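You operate a simulated robot arm through the tools that you are given. There is no shell and no other tool. Be economical: measure what you need, move in short steps, check, and stop when the job is done.

The job below is to be done with a simulated robot arm. You get a single attempt, and the scene is never put back.

JOB
Wash the butter and drain the cloudy water into the white jug.
Fine: open levers fully; fill the churn about half with cold water, shut the cold lever, crank till the water clouds; jug under the spout, white lever shut at the end, nothing spilt. Set down upright: what you pick out.

It is judged by the outcome, as a careful person would: the job done as asked, and still so three seconds after it is handed in. It fails if anything else is knocked over, pushed out of place, dropped, spilled or broken.

ROBOT AND FRAMES
A 6-joint arm with a fingered hand, hanging from a carriage that runs on a rail from [-1023, -2] to [1457, 3] (x, y) and turns from -5.55 to 6.458 rad about z. Base frame: it is fixed where the carriage stands at the start and does not move with it; the origin is on the floor, on the carriage's upright axis, x ahead of it, y to its left, z up. Lengths are in mm, angles in rad, forces in N, time in s.
With the tool pointing down near the work surface it reaches from about 100 to 700 mm from the robot's upright axis, wherever it stands. Its first joint turns from -2.897 to 2.897 rad. Places, roughly: churn [800, 400, 1100]; cold lever [600, 300, 1000]; crank [800, 300, 1300]; spot under the churn's spout [800, 200, 900]; white lever [800, 300, 1100]. Payload 4 kg.
Tool frame: the origin (TCP) lies between the finger pads and is the grasp point; the fingertips stand 29 mm ahead of it; z points along the fingers, y is the line along which they close. Largest opening 100 mm; the body of the gripper starts 34 mm behind the TCP. The gripper is a hand of 5 fingers: y runs from the thumb to the fingers, the wrist lies at [-15, -114, -189] in the tool frame, and closing takes about 1.5 s.
Orientation is that of the tool frame in the base frame, as a unit quaternion [x, y, z, w]. With the fingers straight down and the wrist toward the robot, the tool's x, y and z point along [0, 1, 0], [1, 0, 0] and [0, 0, -1] of the base frame.

CONTROLS
- The arm moves only by the tool servo_tool. Its argument "deltas" is a list of rows, each a list of 6 numbers: the shift along the base's x, y, z in units of 25 mm (1.0 is 25 mm), then the turn, a rotation vector about the base's x, y, z in units of 5 degrees (1.0 is 5 degrees). In form: [[dx, dy, dz, wx, wy, wz], ...]. A call has 1 to 12 rows; each row shifts and turns the commanded pose from where the row before left it. "claw" is the gripper command, from -1 (fully open) to 1 (shut), values between in proportion, set as the call begins (left out, the last holds). A call with a number of a shift or a turn outside -1 to 1 is refused whole. Each row takes 0.2 s and may step no farther than 50 mm and 0.15 rad from the row before; otherwise, or with a gripper value out of range, the whole call is refused. Where a pose cannot be reached the arm comes as near as it can. A force on the tool above 90 N (or 10 N above the force at the start of the call, whichever is more), or a blocked arm, ends the call early, and 0.2 s more pass. Each finger travels about 108 mm/s and halts on what it meets, pressing with about 32 N; the grip force reading is that of the motor and also rises with nothing between the fingers. The clock runs only during rows and for 0.2 s after the last one: add rows that do not move to give the fingers time. The reply holds the time, the measured pose of the TCP, the force on the tool along the base axes, the opening and the grip force, in the units named above and with some noise, with the torque about the TCP (base axes, N m) and any sound that the robot's microphone picked up.
- Cameras (640 x 400 px; columns grow to the right, rows downward): "scene" is now at [261.4, 48, 1733.7]; the picture's right is [0.64, -0.77, 0.00], its down [-0.55, -0.45, -0.71] and it looks along [0.54, 0.45, -0.71] (base axes); focal length 280 px, centre (320, 200). "wrist" rides on the gripper at [66, -86, -121] in the tool frame; the picture's right is [-0.76, 0.31, -0.58], its down [-0.59, -0.70, 0.40] and it looks along [-0.28, 0.64, 0.71] (tool axes); focal length 247 px, centre (320, 200). There is no depth. A picture from a camera that has moved, and an enlarged one, comes with that camera's place and axes in the base frame and with its lens. The place of the scene camera against the robot may be out by one fixed shift of up to 18 mm in any direction.
- get_image(camera): a new picture of that camera. The clock stands still meanwhile.
- move_column(by): slides the trunk up (or, below 0, down) by that many mm; the arm and the scene camera ride with it, the base frame stays. It gives what a move gives, with no picture.
- steer(legs): drives the robot by 1 to 6 legs, each [ahead, left, turn to the left] in mm, mm and rad, along the robot's own axes; the way and the turn of a leg run together, so that a leg with both is an arc; at most 1500 mm and 3.142 rad a leg. The arm and the cameras ride along, it lands a little off, and it stops where it bumps. It keeps to its track: a leg is cut to what the track allows. It gives what a move gives.
- set_grasp(shape): the hand has 5 fingers and takes this shape, open, in about a second: jaw (thumb against the fingers, like two jaws); tri (thumb and two fingers); tip (a fingertip pinch); poke (one finger out to press); point (the index stretched); flat (the hand flat); cup (the hand cupped); fist (a fist). The gripper value then closes the fingers along that shape, each until it touches; the sizes above hold for jaw. It gives what a move gives, with no picture.
- head_to(pan, tilt): turns the head with the scene camera to pan (to the left, within 2.705 rad either way) and tilt (down, from -0.506 to 1.204), counted from straight ahead of the robot. It gives what a move gives.
- zoom(camera, box): a new picture of the part [left, top, right, bottom] of that camera's present view, enlarged. The clock stands still meanwhile.
- hand_in(): hands the job in; it is judged then, once.

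Go step by step. Nothing tells you exact positions but the pictures and the camera data: compare them with the known pose of the tool, close in by small moves and look again before you grip or let go. The budget is 120 turns and 82 pictures, counting those below and the enlarged ones. Unless the task says otherwise, let go and move clear before handing in.

The tools are called after ">>>" as name(argument=value, ...) on one line, values as JSON. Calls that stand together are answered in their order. servo_tool: Moves the arm, as the interface text tells. Its arguments: {"type":"object","properties":{"deltas":{"type":"array","items":{"type":"array","items":{"type":"number"}}},"claw":{"type":"number"}},"required":["deltas"]} The other tools are called the same way: move_column (by) slides the trunk up or down; set_grasp (shape) gives the hand a shape; steer (legs) drives the base; head_to (pan, tilt) turns the head that bears the scene camera; get_image (camera) takes a picture; zoom (camera, box) takes an enlarged picture of a part of a camera's view; hand_in () hands the job in.

At the start:

```text
time: 0.0
tool_pos: [416.1, 237.1, 999.9]
orientation: [0.707, 0.707, 0.0, 0.0]
ft_force: [0.2, -0.3, -0.5]
wrist_torque: [-0.04, 0.0, -0.01]
finger_gap: 99.8
grip_force: 0.1
shape: jaw
trunk travel left (down, up): [-433.0, 167.0]
robot x, y, heading: [1.2, -2.7, 0.0]
head pan, tilt: [0.691, 0.785]
```

scene: 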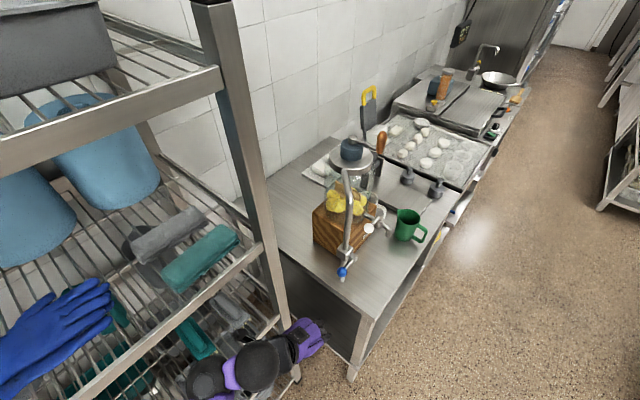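
wrist: 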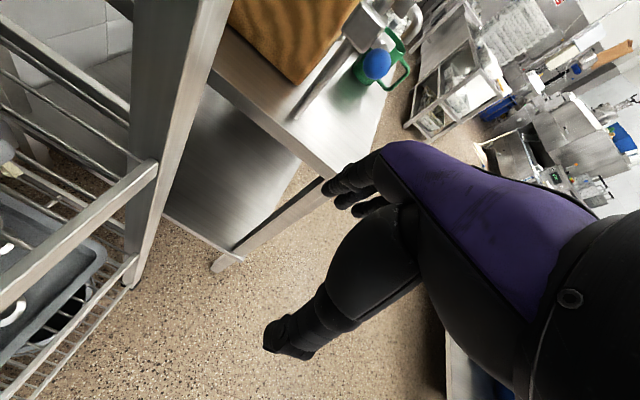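

I see the churn on a wooden block with a blue-ended lever and a green jug at its front; a white jug isn't visible yet. I'll look closer at the churn and the surroundings.

>>> zoom(camera="scene", box=[270, 110, 470, 290])

>>> zoom(camera="scene", box=[380, 20, 560, 140])

```text
2.22 times, centred on (370, 200) of scene
camera zoom: at [261.4, 48.0, 1733.7], right [0.64, -0.77, 0.0], down [-0.55, -0.45, -0.71], along [0.54, 0.45, -0.71], focal length 623 px, centre (209, 200)
```

zoom: 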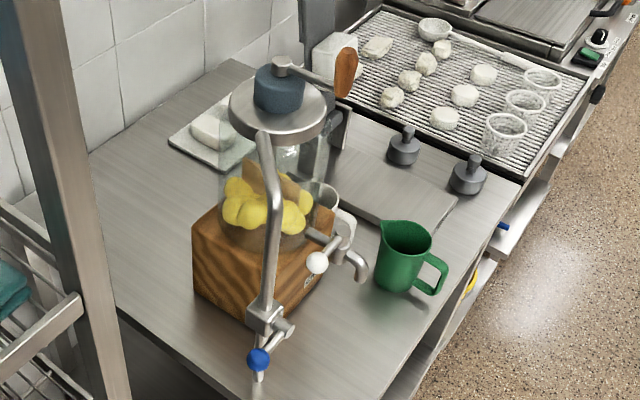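

```text
3.33 times, centred on (470, 80) of scene
camera zoom: at [261.4, 48.0, 1733.7], right [0.64, -0.77, 0.0], down [-0.55, -0.45, -0.71], along [0.54, 0.45, -0.71], focal length 934 px, centre (-180, 600)
```

zoom: 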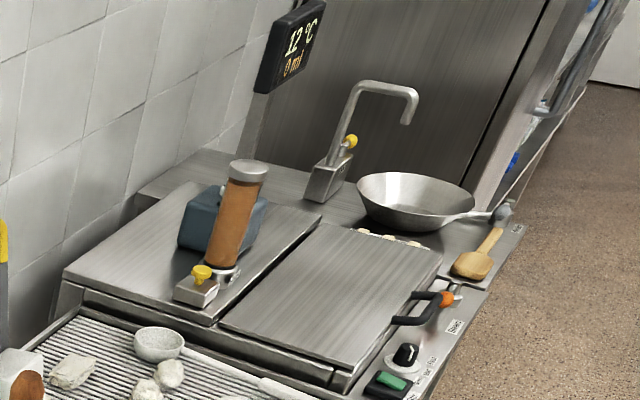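

The white jug seems to be standing behind the churn (white handle), the bench edge is at about y≈166, and the display may show the churn's volume. I'll retract the arm to the aisle, then drive along the rail for better views.

>>> servo_tool(deltas=[[-1, -1, 1, 0, 0, 0], [-1, -1, 1, 0, 0, 0], [-1, -1, 1, 0, 0, 0], [-1, -1, 1, 0, 0, 0], [-1, -1, 1, 0, 0, 0], [-0.5, -1, 1, 0, 0, 0], [0, -1, 0, 0, 0, 0], [0, -1, 0, 0, 0, 0]])

>>> steer(legs=[[400, 0, 0]])

>>> head_to(pan=0.8, tilt=0.75)

>>> get_image(camera="scene")

```text
time: 1.8
tool_pos: [332.3, 20.6, 1030.6]
orientation: [0.709, 0.706, 0.01, 0.01]
ft_force: [0.3, 0.0, -0.7]
wrist_torque: [0.0, -0.03, 0.03]
finger_gap: 100.1
grip_force: 0.1
shape: jaw
out of reach, approached as far as the arm can: row 1, 2, 3, 4, 5, 6, 8
trunk travel left (down, up): [-433.0, 167.0]
robot x, y, heading: [-0.7, 2.8, 0.001]
head pan, tilt: [0.691, 0.785]
```

```text
time: 4.3
tool_pos: [725.3, 24.1, 1029.1]
orientation: [0.708, 0.707, 0.009, 0.01]
ft_force: [-0.3, 0.0, 0.1]
wrist_torque: [-0.02, -0.04, -0.01]
finger_gap: 99.9
grip_force: 0.1
shape: jaw
trunk travel left (down, up): [-433.0, 167.0]
robot x, y, heading: [393.2, 3.0, 0.002]
head pan, tilt: [0.691, 0.785]
```

```text
time: 4.9
tool_pos: [724.3, 23.2, 1030.5]
orientation: [0.707, 0.707, 0.011, 0.01]
ft_force: [-0.2, 0.3, 0.0]
wrist_torque: [0.0, 0.04, -0.06]
finger_gap: 99.9
grip_force: 0.1
shape: jaw
trunk travel left (down, up): [-433.0, 167.0]
robot x, y, heading: [390.6, -0.6, 0.001]
head pan, tilt: [0.799, 0.75]
```

```text
77 pictures are left
camera scene: at [648.1, 56.7, 1736.5], right [0.72, -0.7, 0.0], down [-0.48, -0.49, -0.73], along [0.51, 0.52, -0.68], focal length 280 px, centre (320, 200)
```

scene: 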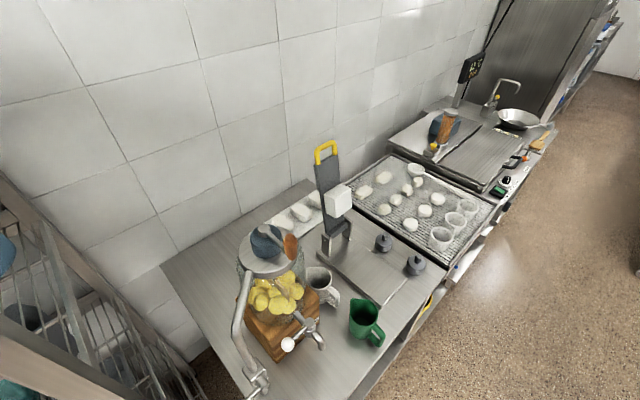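

From here the white jug sits just right of the churn, between it and the bench scale. Zooming for detail.

>>> zoom(camera="scene", box=[210, 210, 400, 400])

>>> get_image(camera="wrist")

```text
2.11 times, centred on (305, 305) of scene
camera zoom: at [648.1, 56.7, 1736.5], right [0.72, -0.7, 0.0], down [-0.48, -0.49, -0.73], along [0.51, 0.52, -0.68], focal length 590 px, centre (352, -21)
```

zoom: 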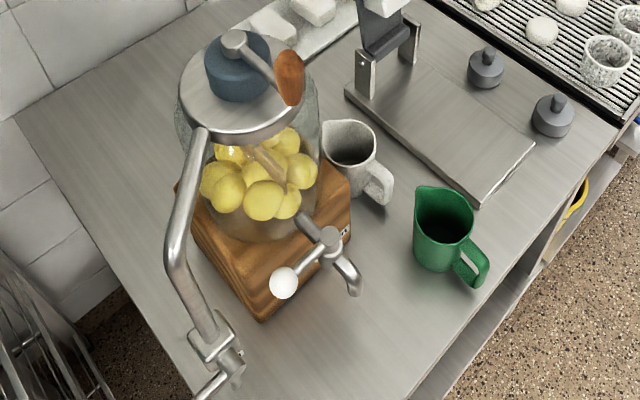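

```text
75 pictures are left
camera wrist: at [635.6, 88.0, 1148.8], right [0.29, -0.76, 0.59], down [-0.69, -0.59, -0.42], along [0.66, -0.28, -0.69], focal length 247 px, centre (320, 200)
```

wrist: 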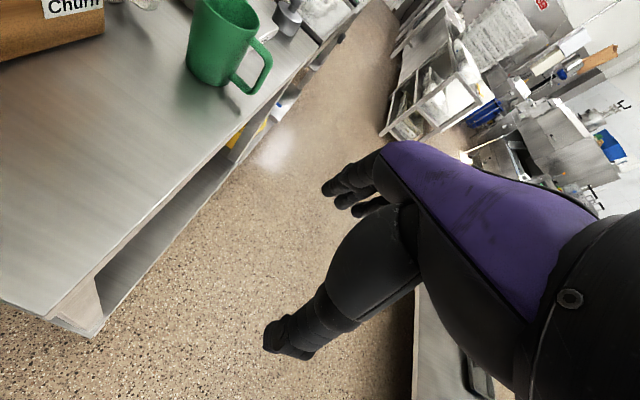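

White jug found at about (960,385), white ball lever about (760,275,1081), spout tip about (824,231,1018). I tilt the head down to see the cold lever and pins.

>>> head_to(pan=1.0, tilt=1.1)

>>> get_image(camera="scene")

>>> zoom(camera="scene", box=[260, 110, 460, 290])

```text
time: 5.8
tool_pos: [724.9, 23.2, 1029.4]
orientation: [0.708, 0.707, 0.01, 0.01]
ft_force: [-0.1, 0.0, 0.4]
wrist_torque: [0.02, -0.03, -0.01]
finger_gap: 99.7
grip_force: 0.0
shape: jaw
trunk travel left (down, up): [-433.0, 167.0]
robot x, y, heading: [388.6, -2.4, 0.004]
head pan, tilt: [1.0, 1.1]
```

```text
74 pictures are left
camera scene: at [624.4, 50.5, 1710.8], right [0.84, -0.54, 0.0], down [-0.48, -0.75, -0.45], along [0.25, 0.38, -0.89], focal length 280 px, centre (320, 200)
```

scene: 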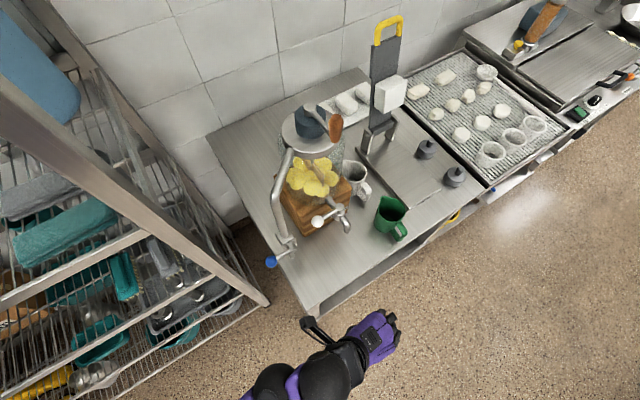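

```text
2.22 times, centred on (360, 200) of scene
camera zoom: at [624.4, 50.5, 1710.8], right [0.84, -0.54, 0.0], down [-0.48, -0.75, -0.45], along [0.25, 0.38, -0.89], focal length 623 px, centre (231, 200)
```

zoom: 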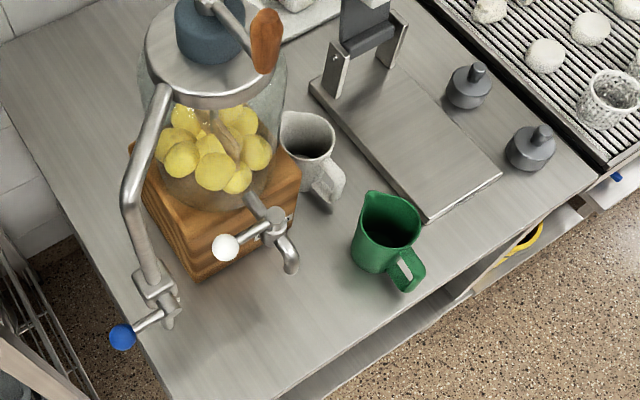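

Blue ball is at about (622,268,1015), its lever pointing to -x; the white one likewise. I rotate the hand in the aisle toward the bench so that the wrist camera can see the levers from the front.

>>> servo_tool(deltas=[[0, -1, 0, 0, 0, 1], [0, -1, 0, 0, 0, 1], [0, 0, 0, 0, 0, 1], [0, 0, 0, 0, 0, 1], [0, 0, 0, 0, 0, 1], [0, 0, 0, 0, 0, 1], [0, 0, 0, 0, 0, 1], [0, 0, 0, 0, 0, 1], [0, 0, 0, 0, 0, 1], [0, 0, 0, 0, 0, 1], [0, 0, 0, 0, 0, 1], [0, 0, 0, 0, 0, 1]])

>>> servo_tool(deltas=[[0, 0, 0, 0, 0, 1], [0, 0, 0, 0, 0, 1], [0, 0, 0, 0, 0, 1], [0, 0, 0, 0, 0, 1], [0, 0, 0, 0, 0, 1], [0, 0, 0, 0, 0, 1], [0, 0, 0, 0, 0, 0]])

>>> get_image(camera="wrist")

```text
time: 8.4
tool_pos: [799.5, 88.8, 981.4]
orientation: [0.365, 0.928, 0.075, 0.022]
ft_force: [0.3, -0.3, -0.4]
wrist_torque: [-0.02, -0.02, -0.02]
finger_gap: 99.7
grip_force: 0.0
shape: jaw
out of reach, approached as far as the arm can: row 1, 2, 3, 4, 6, 7, 8, 9, 10, 11, 12
trunk travel left (down, up): [-433.0, 167.0]
robot x, y, heading: [395.7, 3.2, 0.003]
head pan, tilt: [1.0, 1.1]
```

```text
time: 10.0
tool_pos: [830.8, 133.6, 913.5]
orientation: [0.112, 0.991, 0.077, 0.0]
ft_force: [1.0, -0.6, 0.5]
wrist_torque: [-0.01, 0.0, 0.02]
finger_gap: 100.0
grip_force: 0.0
shape: jaw
out of reach, approached as far as the arm can: row 1, 2, 3, 4, 5, 6
trunk travel left (down, up): [-433.0, 167.0]
robot x, y, heading: [393.4, 2.3, 0.001]
head pan, tilt: [1.0, 1.1]
```

```text
72 pictures are left
camera wrist: at [746.5, 47.1, 1019.4], right [0.8, 0.04, 0.61], down [0.43, -0.75, -0.51], along [0.43, 0.66, -0.61], focal length 247 px, centre (320, 200)
```

wrist: 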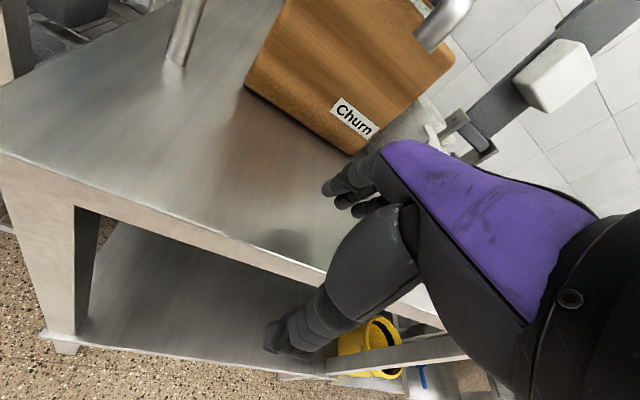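

The arm ended too low for this orientation. I raise the trunk for room, then move the carriage along in steps while holding the hand back in the aisle, so the arm faces the bench.

>>> move_column(by=120)

>>> servo_tool(deltas=[[0, -1, 0, 0, 0, 0], [0, -1, 0, 0, 0, 0], [-1, 0, 0, 0, 0, 0], [-1, 0, 0, 0, 0, 0], [-1, 0, 0, 0, 0, 0], [-1, 0, 0, 0, 0, 0]])

>>> steer(legs=[[200, 0, 0]])

```text
time: 11.5
tool_pos: [830.9, 135.6, 1032.2]
orientation: [0.112, 0.991, 0.077, 0.001]
ft_force: [-0.5, -0.2, 0.8]
wrist_torque: [0.0, -0.03, 0.03]
finger_gap: 99.9
grip_force: 0.1
shape: jaw
trunk travel left (down, up): [-553.0, 47.0]
robot x, y, heading: [398.2, 2.4, 0.003]
head pan, tilt: [1.0, 1.1]
```

```text
time: 12.9
tool_pos: [763.3, 108.1, 980.6]
orientation: [0.112, 0.991, 0.077, 0.002]
ft_force: [0.2, -0.3, -1.0]
wrist_torque: [0.01, 0.02, 0.01]
finger_gap: 100.0
grip_force: 0.0
shape: jaw
out of reach, approached as far as the arm can: row 1, 2, 3, 4, 5, 6
trunk travel left (down, up): [-553.0, 47.0]
robot x, y, heading: [391.4, -0.2, 0.001]
head pan, tilt: [1.0, 1.1]
```

```text
time: 14.5
tool_pos: [963.1, 107.6, 980.8]
orientation: [0.115, 0.99, 0.078, 0.002]
ft_force: [-0.6, 0.7, -1.1]
wrist_torque: [-0.01, 0.01, 0.01]
finger_gap: 100.2
grip_force: 0.1
shape: jaw
trunk travel left (down, up): [-553.0, 47.0]
robot x, y, heading: [593.7, 5.6, -0.005]
head pan, tilt: [1.0, 1.1]
```

I continue: carriage to about x=890, then swing the arm up and round in front of the bench over the clear space right of the churn.

>>> steer(legs=[[300, 0, 0]])

>>> servo_tool(deltas=[[0, 0, 1, 0, 0, 0], [0, 0, 1, 0, 0, 0], [0, 0, 1, 0, 0, 0], [0, 1, 1, 0, 0, 0], [0, 1, 0, 0, 0, 0], [0, 1, 0, 0, 0, 0]])

>>> get_image(camera="scene")

```text
time: 16.6
tool_pos: [1273.3, 106.2, 981.4]
orientation: [0.117, 0.99, 0.076, 0.002]
ft_force: [-0.7, 0.2, 0.6]
wrist_torque: [0.0, 0.04, -0.01]
finger_gap: 100.3
grip_force: 0.0
shape: jaw
trunk travel left (down, up): [-553.0, 47.0]
robot x, y, heading: [897.3, 2.9, -0.008]
head pan, tilt: [1.0, 1.1]
```

```text
time: 17.9
tool_pos: [1296.7, 215.2, 1028.5]
orientation: [0.118, 0.99, 0.077, 0.001]
ft_force: [-0.4, -0.4, 0.0]
wrist_torque: [0.04, -0.02, 0.0]
finger_gap: 99.7
grip_force: 0.0
shape: jaw
out of reach, approached as far as the arm can: row 1, 2, 3, 4
trunk travel left (down, up): [-553.0, 47.0]
robot x, y, heading: [900.7, 3.8, -0.009]
head pan, tilt: [1.0, 1.1]
```

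```text
71 pictures are left
camera scene: at [1134.6, 49.3, 1830.8], right [0.84, -0.55, 0.0], down [-0.49, -0.75, -0.45], along [0.25, 0.38, -0.89], focal length 280 px, centre (320, 200)
```

scene: 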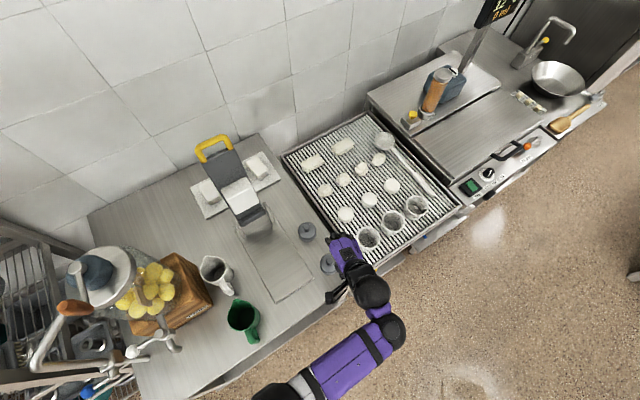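

Hand is at the griddle's left; I sweep it left over the low scale towards the front of the white jug, keeping high.

>>> servo_tool(deltas=[[-1, 1, 0.5, 0, 0, 0], [-1, 1, 0.5, 0, 0, 0], [-1, 1, 0.5, 0, 0, 0], [-1, 0, 0.5, 0, 0, 0], [-1, 0, 0.5, 0, 0, 0], [-1, 0, 0.5, 0, 0, 0], [-1, 0, 0, 0, 0, 0], [-1, 0, 0, 0, 0, 0]])

>>> head_to(pan=1.7, tilt=1.1)

>>> get_image(camera="scene")

>>> get_image(camera="wrist")

```text
time: 19.8
tool_pos: [1097.4, 291.0, 1102.1]
orientation: [0.118, 0.99, 0.078, 0.002]
ft_force: [-0.2, 0.6, 0.5]
wrist_torque: [-0.03, 0.02, 0.04]
finger_gap: 100.0
grip_force: 0.1
shape: jaw
trunk travel left (down, up): [-553.0, 47.0]
robot x, y, heading: [900.7, 3.8, -0.009]
head pan, tilt: [1.0, 1.1]
```

```text
time: 20.8
tool_pos: [1099.0, 289.3, 1102.9]
orientation: [0.117, 0.99, 0.076, 0.002]
ft_force: [0.0, -0.4, 0.2]
wrist_torque: [0.0, -0.01, 0.01]
finger_gap: 100.0
grip_force: 0.1
shape: jaw
trunk travel left (down, up): [-553.0, 47.0]
robot x, y, heading: [899.2, 0.8, -0.01]
head pan, tilt: [1.7, 1.1]
```

```text
70 pictures are left
camera scene: at [1092.5, 59.2, 1830.8], right [0.99, 0.12, 0.0], down [0.11, -0.88, -0.45], along [-0.05, 0.45, -0.89], focal length 280 px, centre (320, 200)
```

scene: 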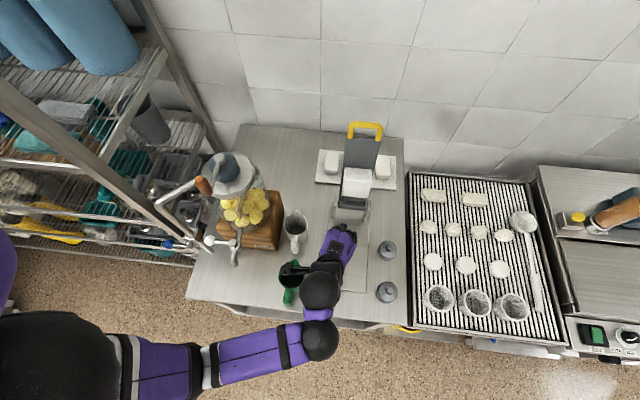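

```text
69 pictures are left
camera wrist: at [1013.0, 204.0, 1210.0], right [0.8, 0.03, 0.61], down [0.42, -0.75, -0.51], along [0.44, 0.66, -0.61], focal length 247 px, centre (320, 200)
```

wrist: 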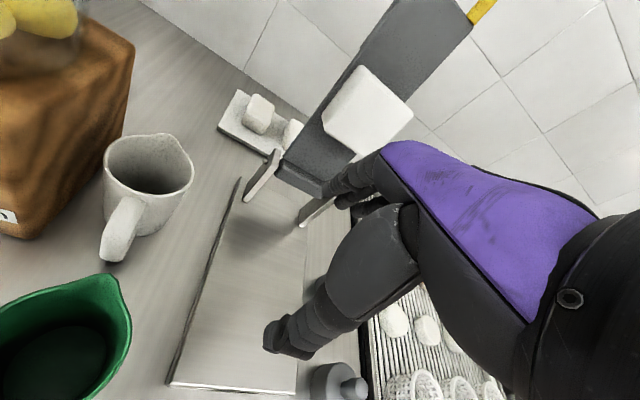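

The wrist camera shows the white jug at about (967,404), rim z≈952, handle toward the aisle. I want to grasp that handle from the right side, so I drive right and turn the base left, which swings the hand's wrist to the +x side.

>>> steer(legs=[[500, 0, 0], [0, 0, 1.5]])

>>> head_to(pan=0.6, tilt=0.95)

>>> get_image(camera="scene")

```text
time: 27.5
tool_pos: [1132.2, 216.3, 1102.9]
orientation: [-0.595, 0.8, 0.056, -0.052]
ft_force: [-0.9, 0.2, -0.2]
wrist_torque: [0.02, -0.02, 0.05]
finger_gap: 100.0
grip_force: 0.0
shape: jaw
trunk travel left (down, up): [-553.0, 47.0]
robot x, y, heading: [1408.2, 2.6, 1.506]
head pan, tilt: [1.7, 1.1]
```

```text
time: 28.9
tool_pos: [1131.8, 215.5, 1102.5]
orientation: [-0.596, 0.8, 0.057, -0.052]
ft_force: [0.0, 0.1, -0.5]
wrist_torque: [0.01, -0.02, 0.01]
finger_gap: 99.8
grip_force: 0.1
shape: jaw
trunk travel left (down, up): [-553.0, 47.0]
robot x, y, heading: [1409.8, 3.9, 1.507]
head pan, tilt: [0.6, 0.949]
```

```text
68 pictures are left
camera scene: at [1383.2, 261.3, 1841.0], right [0.86, 0.51, 0.0], down [0.42, -0.7, -0.58], along [-0.3, 0.5, -0.81], focal length 280 px, centre (320, 200)
```

scene: 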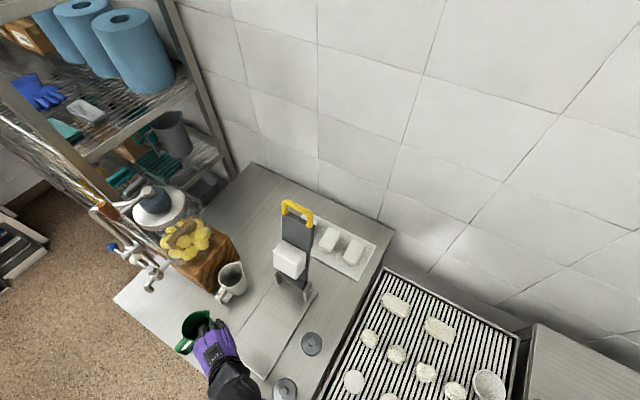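

Now I tilt the hand to point 30° forward toward the bench wall with closing along x, then check with the wrist camera.

>>> servo_tool(deltas=[[-0.5, 0, 0, 0.98, -0.434, 0.464], [-0.5, 0, 0, 0.98, -0.434, 0.464], [-0.5, 0, 0, 0.98, -0.434, 0.464], [-0.5, 0, 0, 0.98, -0.434, 0.464], [-0.5, 0, 0, 0.98, -0.434, 0.464], [-0.5, 0, 0, 0.98, -0.434, 0.464]])

>>> get_image(camera="wrist")

>>> zoom(camera="scene", box=[130, 200, 330, 400])

```text
time: 30.2
tool_pos: [1057.8, 214.7, 1101.5]
orientation: [0.684, -0.682, -0.183, -0.183]
ft_force: [0.4, -0.4, -0.1]
wrist_torque: [0.0, -0.01, -0.01]
finger_gap: 99.6
grip_force: 0.0
shape: jaw
trunk travel left (down, up): [-553.0, 47.0]
robot x, y, heading: [1410.3, 0.0, 1.509]
head pan, tilt: [0.6, 0.949]
```

```text
67 pictures are left
camera wrist: at [1144.3, 97.7, 1174.2], right [-0.31, 0.36, 0.88], down [0.7, 0.71, -0.05], along [-0.64, 0.6, -0.47], focal length 247 px, centre (320, 200)
```

wrist: 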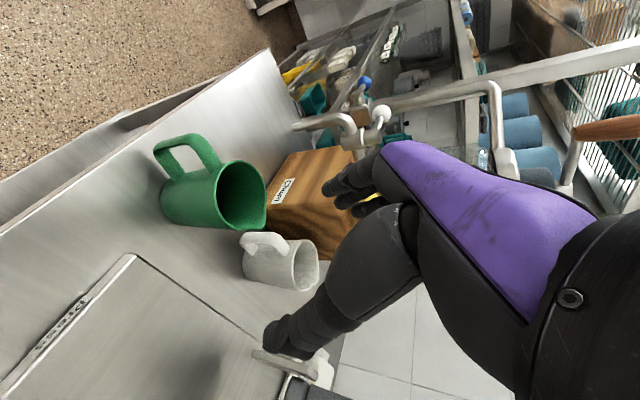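

```text
2.00 times, centred on (230, 300) of scene
camera zoom: at [1383.3, 261.4, 1841.0], right [0.86, 0.51, 0.0], down [0.42, -0.7, -0.58], along [-0.3, 0.5, -0.81], focal length 560 px, centre (500, 0)
```

zoom: 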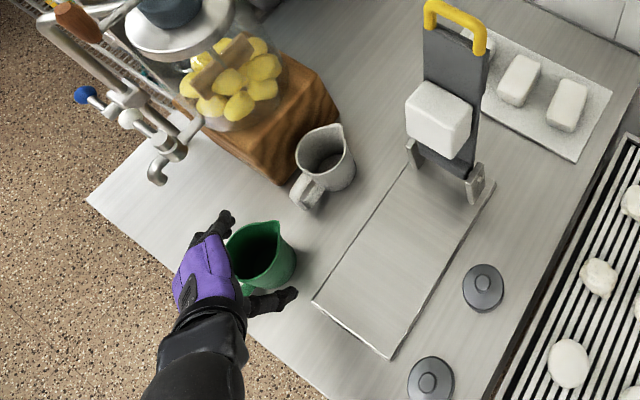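

The handle is at about (972,345,910). I move to a pre-grasp point above and in front of it and look again.

>>> servo_tool(deltas=[[-0.86, 0.9, 0, 0, 0, 0], [-0.86, 0.9, 0, 0, 0, 0], [-0.86, 0.9, 0, 0, 0, 0], [-0.86, 0.9, 0, 0, 0, 0], [0, 0, -1, 0, 0, 0], [0, 0, -1, 0, 0, 0], [0, 0, -1, 0, 0, 0], [0, 0, 0, 0, 0, 0]])

>>> get_image(camera="wrist")

>>> zoom(camera="scene", box=[160, 220, 290, 350])

```text
time: 32.0
tool_pos: [961.3, 304.4, 1036.7]
orientation: [0.682, -0.682, -0.195, -0.179]
ft_force: [15.9, -34.9, 68.4]
wrist_torque: [1.08, 3.64, 1.62]
finger_gap: 93.2
grip_force: 0.1
shape: jaw
trunk travel left (down, up): [-553.0, 47.0]
robot x, y, heading: [1411.6, 6.5, 1.509]
head pan, tilt: [0.6, 0.949]
```

```text
65 pictures are left
camera wrist: at [1049.8, 186.2, 1106.4], right [-0.29, 0.35, 0.89], down [0.7, 0.71, -0.06], along [-0.66, 0.6, -0.45], focal length 247 px, centre (320, 200)
```

wrist: 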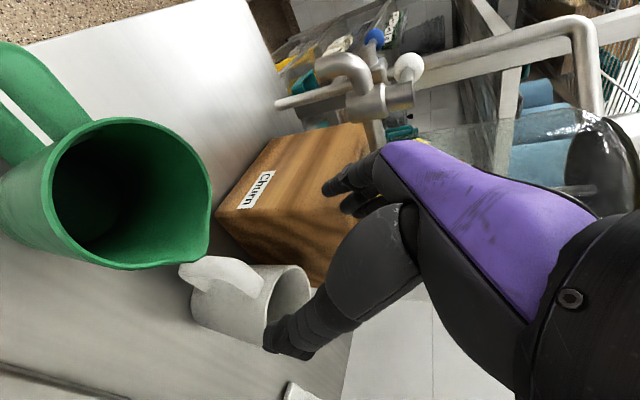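

```text
3.08 times, centred on (225, 285) of scene
camera zoom: at [1382.5, 260.4, 1841.4], right [0.86, 0.51, 0.0], down [0.42, -0.7, -0.58], along [-0.3, 0.5, -0.81], focal length 862 px, centre (612, -62)
```

zoom: 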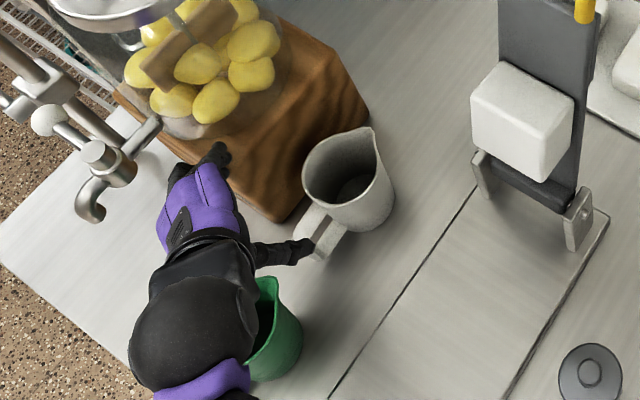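

The fingertips touched the top of the wooden block (z≈1005), so I back up at once. I'll close the hand partly, straighten it, and shift right over the handle at about (983,325).

>>> servo_tool(deltas=[[0, 0, 1, 0, 0, 0], [0.5, 0, 1, 0, 0, 0], [0.4, 0, 0.5, -1, 0, 0], [0, 0, 0, -1, 0, 0], [0, 0, 0, -1, 0, 0], [0, 0, 0, -1, 0, 0], [0, 0, 0, -1, 0, 0], [0, 0, 0, 0, 0, 0]], claw=0.1)

>>> get_image(camera="wrist")

>>> zoom(camera="scene", box=[140, 200, 290, 350])

```text
time: 33.9
tool_pos: [994.1, 307.5, 1089.3]
orientation: [-0.706, 0.707, 0.03, 0.031]
ft_force: [-0.1, 0.5, -0.5]
wrist_torque: [-0.01, -0.01, -0.01]
finger_gap: 45.6
grip_force: 0.0
shape: jaw
trunk travel left (down, up): [-553.0, 47.0]
robot x, y, heading: [1408.2, 4.4, 1.506]
head pan, tilt: [0.6, 0.949]
```

```text
63 pictures are left
camera wrist: at [1079.7, 230.0, 1204.2], right [-0.31, 0.7, 0.64], down [0.7, 0.62, -0.35], along [-0.64, 0.34, -0.69], focal length 247 px, centre (320, 200)
```

wrist: 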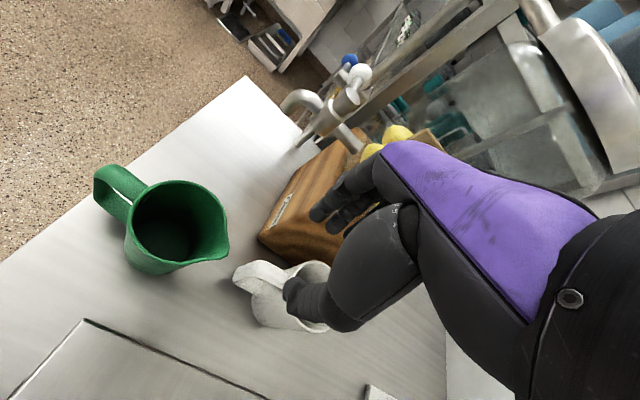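

```text
2.67 times, centred on (215, 275) of scene
camera zoom: at [1383.3, 261.4, 1841.0], right [0.86, 0.51, 0.0], down [0.42, -0.7, -0.58], along [-0.3, 0.5, -0.81], focal length 747 px, centre (600, 0)
```

zoom: 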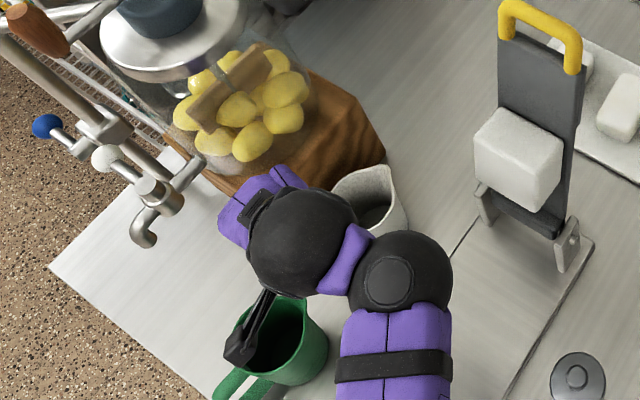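

Handle measured at about (988,325,938), leaning 15° to +x. I align yaw, move above it and lower to just over the handle.

>>> servo_tool(deltas=[[-0.25, 0.7, -0.7, 0, 0, 0.9], [0, 0, -0.9, 0, 0, 0.9], [0, 0, -0.9, 0, 0, 0.9], [0, 0, -0.9, 0, 0, 0], [0, 0, -0.6, 0, 0, 0], [0, 0, 0, 0, 0, 0]])

>>> get_image(camera="wrist")

>>> zoom(camera="scene", box=[160, 220, 290, 350])

```text
time: 35.2
tool_pos: [987.6, 322.3, 989.1]
orientation: [0.785, -0.618, -0.035, -0.027]
ft_force: [0.0, -0.3, 0.1]
wrist_torque: [0.01, -0.02, -0.01]
finger_gap: 45.5
grip_force: 0.1
shape: jaw
trunk travel left (down, up): [-553.0, 47.0]
robot x, y, heading: [1406.1, 5.8, 1.507]
head pan, tilt: [0.6, 0.949]
```

```text
61 pictures are left
camera wrist: at [1087.6, 269.2, 1104.3], right [-0.46, 0.61, 0.64], down [0.54, 0.77, -0.35], along [-0.7, 0.19, -0.68], focal length 247 px, centre (320, 200)
```

wrist: 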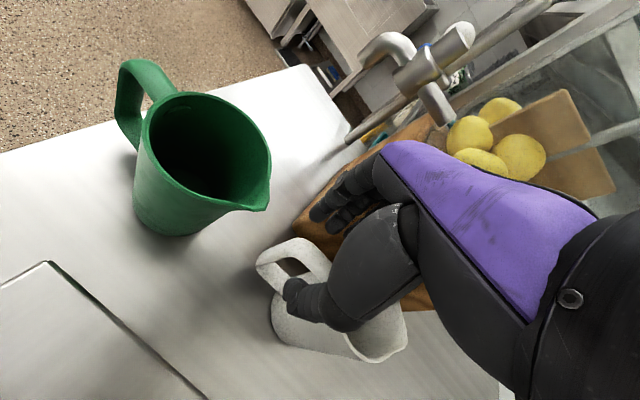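

```text
3.08 times, centred on (225, 285) of scene
camera zoom: at [1383.3, 261.4, 1841.0], right [0.86, 0.51, 0.0], down [0.42, -0.7, -0.58], along [-0.3, 0.5, -0.81], focal length 862 px, centre (612, -62)
```

zoom: 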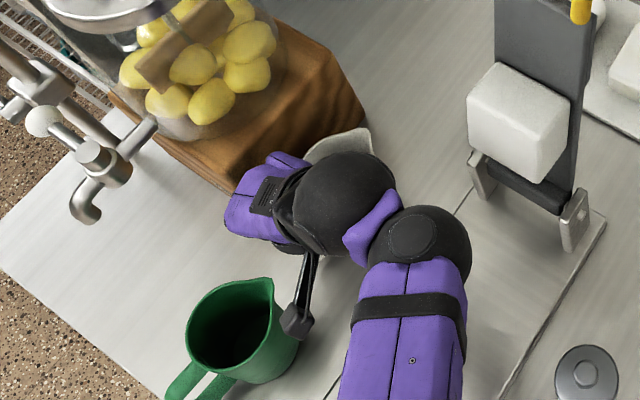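

Thumb and fingers straddle the handle. I lower about 65 mm and close.

>>> servo_tool(deltas=[[0, 0, -0.9, 0, 0, 0], [0, 0, -0.9, 0, 0, 0], [0, 0, -0.8, 0, 0, 0], [0, 0, 0, 0, 0, 0]])

>>> get_image(camera="wrist")

```text
time: 36.2
tool_pos: [983.7, 323.7, 929.0]
orientation: [0.784, -0.619, -0.035, -0.027]
ft_force: [-1.3, -0.2, 1.2]
wrist_torque: [0.02, -0.01, 0.0]
finger_gap: 45.4
grip_force: 0.0
shape: jaw
trunk travel left (down, up): [-553.0, 47.0]
robot x, y, heading: [1407.5, -0.1, 1.508]
head pan, tilt: [0.6, 0.949]
```

```text
59 pictures are left
camera wrist: at [1085.9, 269.5, 1042.5], right [-0.46, 0.61, 0.64], down [0.54, 0.77, -0.35], along [-0.7, 0.19, -0.68], focal length 247 px, centre (320, 200)
```

wrist: 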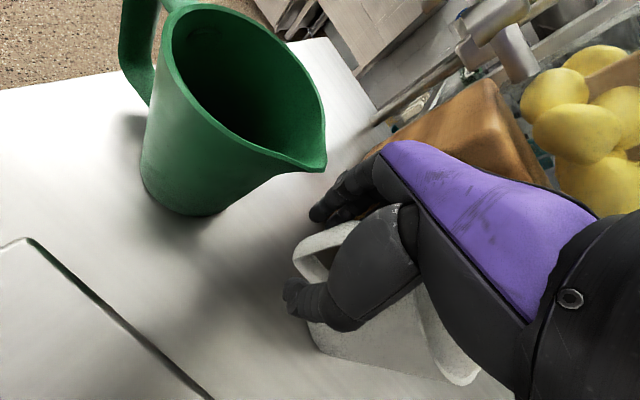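

The handle lies between thumb and fingers with no contact force. Closing.

>>> servo_tool(deltas=[[0, 0, 0, 0, 0, 0], [0, 0, 0, 0, 0, 0], [0, 0, 0, 0, 0, 0], [0, 0, 0, 0, 0, 0], [0, 0, 0, 0, 0, 0], [0, 0, 0, 0, 0, 0], [0, 0, 0, 0, 0, 0], [0, 0, 0, 0, 0, 0]], claw=1)

>>> servo_tool(deltas=[[0, 0, 0.5, 0, 0, 0], [0, 0, 0.5, 0, 0, 0], [0, 0, 0, 0, 0, 0]])

>>> get_image(camera="wrist")

>>> zoom(camera="scene", box=[140, 200, 290, 350])

```text
time: 38.0
tool_pos: [985.9, 323.7, 928.5]
orientation: [0.785, -0.618, -0.035, -0.028]
ft_force: [0.1, -1.1, 2.7]
wrist_torque: [0.09, 0.07, 0.06]
finger_gap: 5.2
grip_force: 32.0
shape: jaw
trunk travel left (down, up): [-553.0, 47.0]
robot x, y, heading: [1410.0, 1.2, 1.504]
head pan, tilt: [0.6, 0.949]
```

```text
time: 38.9
tool_pos: [986.1, 322.7, 951.7]
orientation: [0.784, -0.619, -0.035, -0.027]
ft_force: [0.3, 0.4, -0.4]
wrist_torque: [-0.03, -0.03, 0.01]
finger_gap: 5.2
grip_force: 31.7
shape: jaw
trunk travel left (down, up): [-553.0, 47.0]
robot x, y, heading: [1413.0, 2.6, 1.507]
head pan, tilt: [0.6, 0.949]
```

```text
58 pictures are left
camera wrist: at [1086.8, 268.5, 1065.3], right [-0.46, 0.61, 0.64], down [0.54, 0.77, -0.35], along [-0.7, 0.18, -0.69], focal length 247 px, centre (320, 200)
```

wrist: 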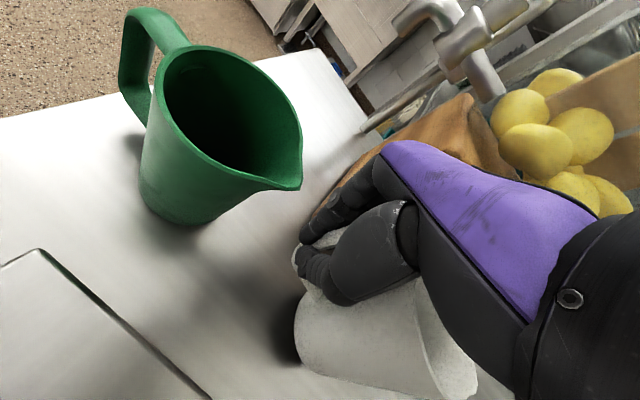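

```text
2.67 times, centred on (215, 275) of scene
camera zoom: at [1383.3, 261.4, 1841.0], right [0.86, 0.51, 0.0], down [0.42, -0.7, -0.58], along [-0.3, 0.5, -0.81], focal length 747 px, centre (600, 0)
```

zoom: 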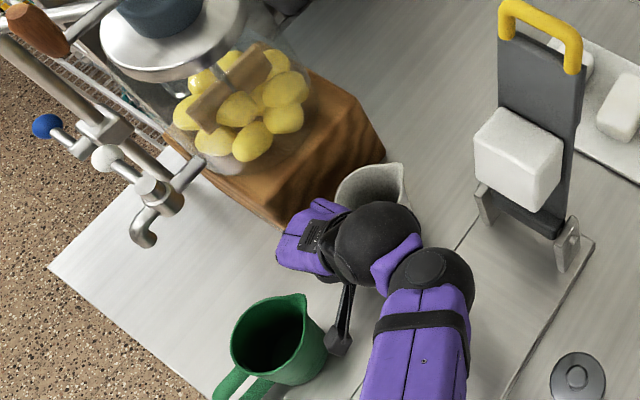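

The jug seems to be in hand; I lift 110 mm more and check.

>>> servo_tool(deltas=[[0, 0, 0.9, 0, 0, 0], [0, 0, 0.9, 0, 0, 0], [0, 0, 0.9, 0, 0, 0], [0, 0, 0.9, 0, 0, 0], [0, 0, 0.9, 0, 0, 0], [0, 0, 0, 0, 0, 0]])

>>> get_image(camera="wrist")

>>> get_image(camera="scene")

```text
time: 40.2
tool_pos: [987.3, 325.1, 1063.3]
orientation: [0.784, -0.619, -0.034, -0.027]
ft_force: [0.2, -0.8, -1.2]
wrist_torque: [-0.02, -0.01, -0.03]
finger_gap: 5.0
grip_force: 32.3
shape: jaw
trunk travel left (down, up): [-553.0, 47.0]
robot x, y, heading: [1411.1, 2.6, 1.508]
head pan, tilt: [0.6, 0.949]
```

```text
56 pictures are left
camera wrist: at [1089.1, 270.1, 1178.4], right [-0.46, 0.61, 0.64], down [0.54, 0.77, -0.35], along [-0.7, 0.19, -0.69], focal length 247 px, centre (320, 200)
```

wrist: 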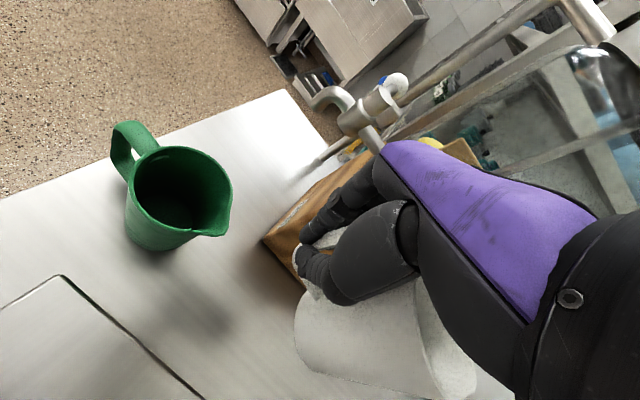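

```text
55 pictures are left
camera scene: at [1383.3, 261.4, 1841.0], right [0.86, 0.51, 0.0], down [0.42, -0.7, -0.58], along [-0.3, 0.5, -0.81], focal length 280 px, centre (320, 200)
```

scene: 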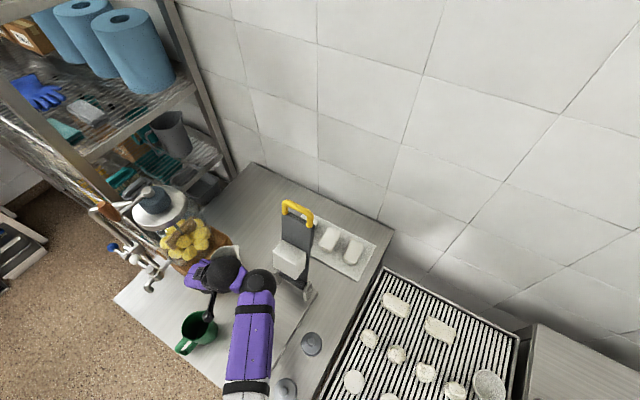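

The jug is securely held. Spout tip from the wrist view is about (835,236,1018). I move the jug out over the aisle, high above the green jug.

>>> servo_tool(deltas=[[0, 0, 0.9, 0, 0, 0], [0, -0.9, 0, 0, 0, 0], [0, -0.9, 0, 0, 0, 0], [0, -0.9, 0, 0, 0, 0], [0, -0.9, 0, 0, 0, 0], [0, -0.9, 0, 0, 0, 0], [0, -0.9, 0, 0, 0, 0], [0, -0.9, 0, 0, 0, 0], [0, -0.9, 0, 0, 0, 0], [0, -0.9, 0, 0, 0, 0], [0, -0.9, 0, 0, 0, 0], [0, 0, 0, 0, 0, 0]])

>>> get_image(camera="wrist")

```text
time: 42.9
tool_pos: [987.2, 100.3, 1086.4]
orientation: [0.784, -0.619, -0.036, -0.028]
ft_force: [-0.1, -0.2, -0.1]
wrist_torque: [-0.07, 0.01, 0.01]
finger_gap: 4.4
grip_force: 31.6
shape: jaw
trunk travel left (down, up): [-553.0, 47.0]
robot x, y, heading: [1410.6, 4.0, 1.513]
head pan, tilt: [0.6, 0.949]
```

```text
54 pictures are left
camera wrist: at [1089.6, 44.3, 1200.6], right [-0.46, 0.61, 0.64], down [0.54, 0.77, -0.35], along [-0.7, 0.19, -0.69], focal length 247 px, centre (320, 200)
```

wrist: 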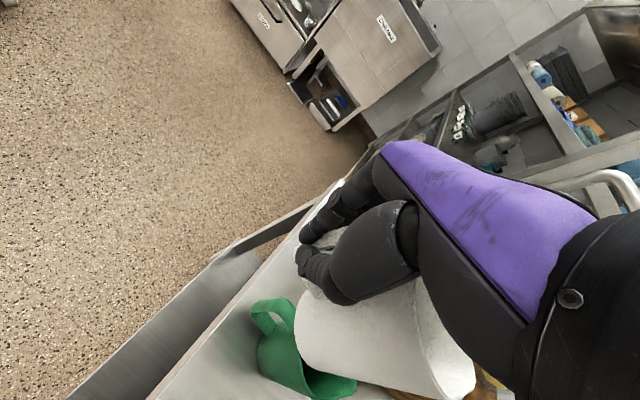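

Next, a bit further out, left to the spout's x, then down.

>>> servo_tool(deltas=[[0, -0.8, 0, 0, 0, 0], [0, -0.8, 0, 0, 0, 0], [-0.9, 0, 0, 0, 0, 0], [-0.9, 0, 0, 0, 0, 0], [-0.9, 0, 0, 0, 0, 0], [-0.9, 0, 0, 0, 0, 0], [-0.9, 0, 0, 0, 0, 0], [-0.9, 0, 0, 0, 0, 0], [0, 0, -0.9, 0, 0, 0], [0, 0, -0.9, 0, 0, 0], [0, 0, 0, 0, 0, 0]])

>>> head_to(pan=0.9, tilt=0.95)

>>> zoom(camera="scene", box=[180, 150, 440, 350])

```text
time: 45.2
tool_pos: [852.6, 56.2, 1039.5]
orientation: [0.785, -0.618, -0.035, -0.028]
ft_force: [0.6, -0.5, -0.9]
wrist_torque: [-0.03, 0.01, 0.01]
finger_gap: 4.3
grip_force: 32.1
shape: jaw
trunk travel left (down, up): [-553.0, 47.0]
robot x, y, heading: [1410.3, 3.5, 1.508]
head pan, tilt: [0.6, 0.949]
```

```text
time: 46.0
tool_pos: [852.7, 55.7, 1038.5]
orientation: [0.785, -0.619, -0.035, -0.027]
ft_force: [0.0, 1.4, -1.2]
wrist_torque: [-0.05, -0.02, -0.03]
finger_gap: 4.4
grip_force: 32.7
shape: jaw
trunk travel left (down, up): [-553.0, 47.0]
robot x, y, heading: [1410.6, 3.4, 1.505]
head pan, tilt: [0.901, 0.949]
```

```text
2.00 times, centred on (310, 250) of scene
camera zoom: at [1366.5, 247.6, 1841.0], right [0.67, 0.74, 0.0], down [0.6, -0.54, -0.58], along [-0.43, 0.39, -0.81], focal length 560 px, centre (340, 100)
```

zoom: 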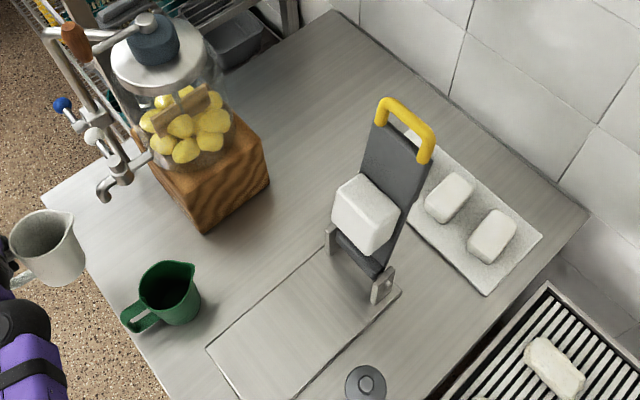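

Jug hangs upright. I lower it to just above bench height, then slide it in under the spout partway and check.

>>> servo_tool(deltas=[[0, 0, -0.9, 0, 0, 0], [0, 0, -0.9, 0, 0, 0], [0, 0, -0.9, 0, 0, 0], [0, 0, -0.7, 0, 0, 0], [-0.3, 0.8, 0, 0, 0, 0], [0, 0.8, 0, 0, 0, 0], [0, 0.8, 0, 0, 0, 0], [0, 0, 0, 0, 0, 0]])

>>> zoom(camera="scene", box=[160, 150, 320, 310])

>>> get_image(camera="wrist")

```text
time: 47.9
tool_pos: [844.8, 118.9, 957.7]
orientation: [0.785, -0.618, -0.035, -0.028]
ft_force: [-0.5, -0.6, -0.5]
wrist_torque: [-0.02, 0.02, 0.01]
finger_gap: 4.3
grip_force: 31.6
shape: jaw
trunk travel left (down, up): [-553.0, 47.0]
robot x, y, heading: [1411.5, 3.2, 1.505]
head pan, tilt: [0.901, 0.949]
```

```text
2.50 times, centred on (240, 230) of scene
camera zoom: at [1366.5, 247.6, 1841.0], right [0.67, 0.74, 0.0], down [0.6, -0.54, -0.58], along [-0.43, 0.39, -0.81], focal length 701 px, centre (520, 125)
```

zoom: 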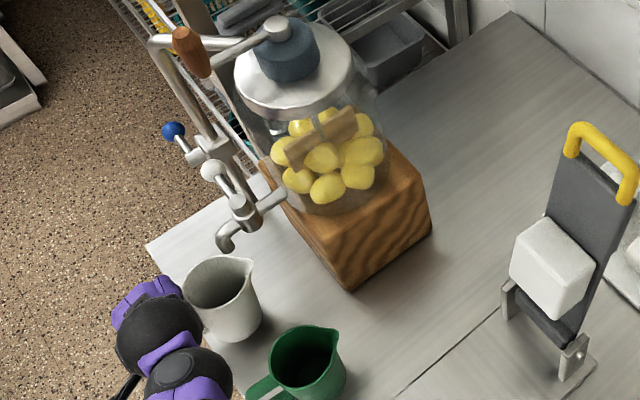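

```text
51 pictures are left
camera wrist: at [946.9, 63.0, 1071.9], right [-0.46, 0.61, 0.64], down [0.54, 0.77, -0.35], along [-0.7, 0.19, -0.68], focal length 247 px, centre (320, 200)
```

wrist: 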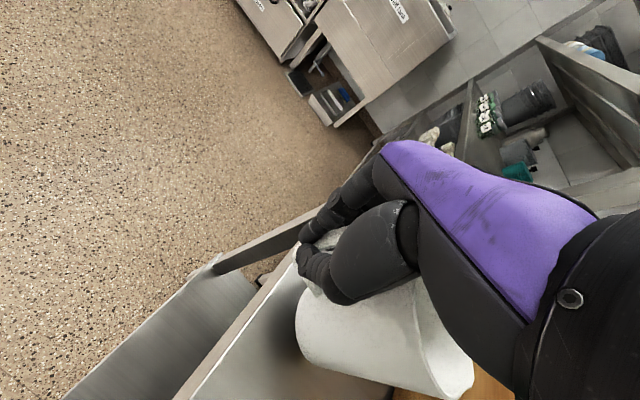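

The rim centre is about 29 mm short and 6 mm right of the tip. Finish the slide, then lower onto the bench.

>>> servo_tool(deltas=[[-0.25, 0.6, 0, 0, 0, 0], [0, 0.6, 0, 0, 0, 0], [0, 0, -0.5, 0, 0, 0], [0, 0, -0.3, 0, 0, 0], [0, 0, -0.2, 0, 0, 0], [0, 0, 0, 0, 0, 0]])

>>> zoom(camera="scene", box=[160, 150, 320, 310])

```text
time: 49.2
tool_pos: [838.5, 147.9, 930.6]
orientation: [0.784, -0.619, -0.035, -0.028]
ft_force: [0.6, -1.0, 1.7]
wrist_torque: [0.14, 0.07, 0.04]
finger_gap: 4.4
grip_force: 32.1
shape: jaw
trunk travel left (down, up): [-553.0, 47.0]
robot x, y, heading: [1408.6, 2.2, 1.508]
head pan, tilt: [0.901, 0.949]
```

```text
2.50 times, centred on (240, 230) of scene
camera zoom: at [1366.4, 247.5, 1841.0], right [0.67, 0.74, 0.0], down [0.6, -0.54, -0.58], along [-0.43, 0.39, -0.81], focal length 701 px, centre (520, 125)
```

zoom: 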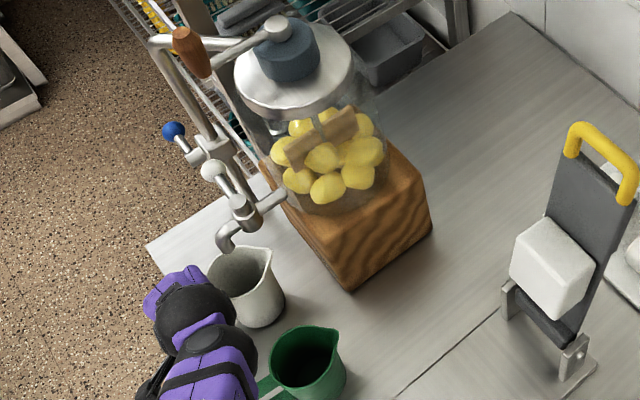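

The jug is on the bench centred under the spout. Release and back up.

>>> servo_tool(deltas=[[0, 0, -0.1, 0, 0, 0], [0, 0, 0, 0, 0, 0], [0, 0, 0, 0, 0, 0], [0, 0, 0, 0, 0, 0], [0, 0, 0, 0, 0, 0]], claw=0.3)

>>> servo_tool(deltas=[[0, -0.3, 0.8, 0, 0, 0], [0, -0.3, 0.9, 0, 0, 0], [0, -0.3, 0.9, 0, 0, 0], [0, -0.9, 0.9, 0, 0, 0], [0, -0.9, 0.9, 0, 0, 0], [0, 0, 0, 0, 0, 0]])

>>> zoom(camera="scene", box=[160, 150, 320, 310])

>>> get_image(camera="wrist")

```text
time: 50.5
tool_pos: [838.8, 147.4, 928.7]
orientation: [0.784, -0.619, -0.035, -0.028]
ft_force: [0.4, 0.3, 0.8]
wrist_torque: [-0.01, 0.01, 0.01]
finger_gap: 34.8
grip_force: 0.1
shape: jaw
trunk travel left (down, up): [-553.0, 47.0]
robot x, y, heading: [1411.2, 1.1, 1.512]
head pan, tilt: [0.901, 0.949]
```

```text
time: 51.9
tool_pos: [840.2, 82.1, 1041.9]
orientation: [0.785, -0.618, -0.034, -0.027]
ft_force: [-0.2, -0.5, 0.0]
wrist_torque: [0.01, 0.0, 0.04]
finger_gap: 34.8
grip_force: 0.1
shape: jaw
trunk travel left (down, up): [-553.0, 47.0]
robot x, y, heading: [1404.9, 3.4, 1.509]
head pan, tilt: [0.901, 0.949]
```

```text
2.50 times, centred on (240, 230) of scene
camera zoom: at [1366.5, 247.5, 1841.0], right [0.67, 0.74, 0.0], down [0.6, -0.54, -0.58], along [-0.43, 0.39, -0.81], focal length 701 px, centre (520, 125)
```

zoom: 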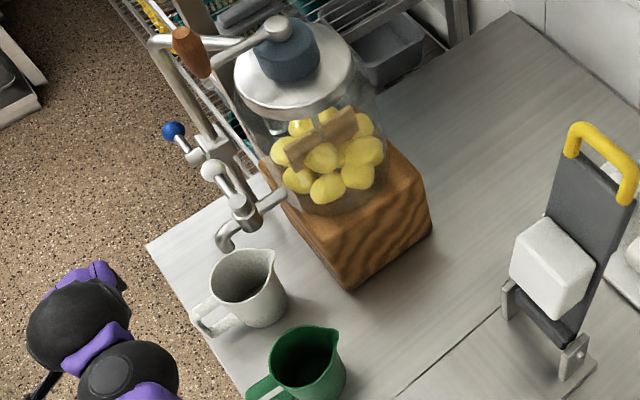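

```text
48 pictures are left
camera wrist: at [940.5, 27.5, 1155.4], right [-0.46, 0.61, 0.64], down [0.54, 0.77, -0.35], along [-0.7, 0.19, -0.69], focal length 247 px, centre (320, 200)
```

wrist: 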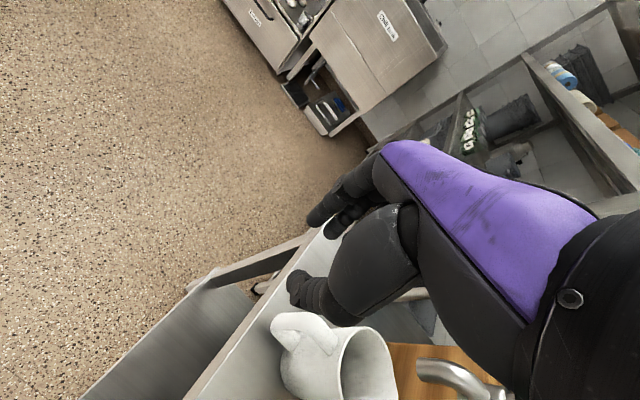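

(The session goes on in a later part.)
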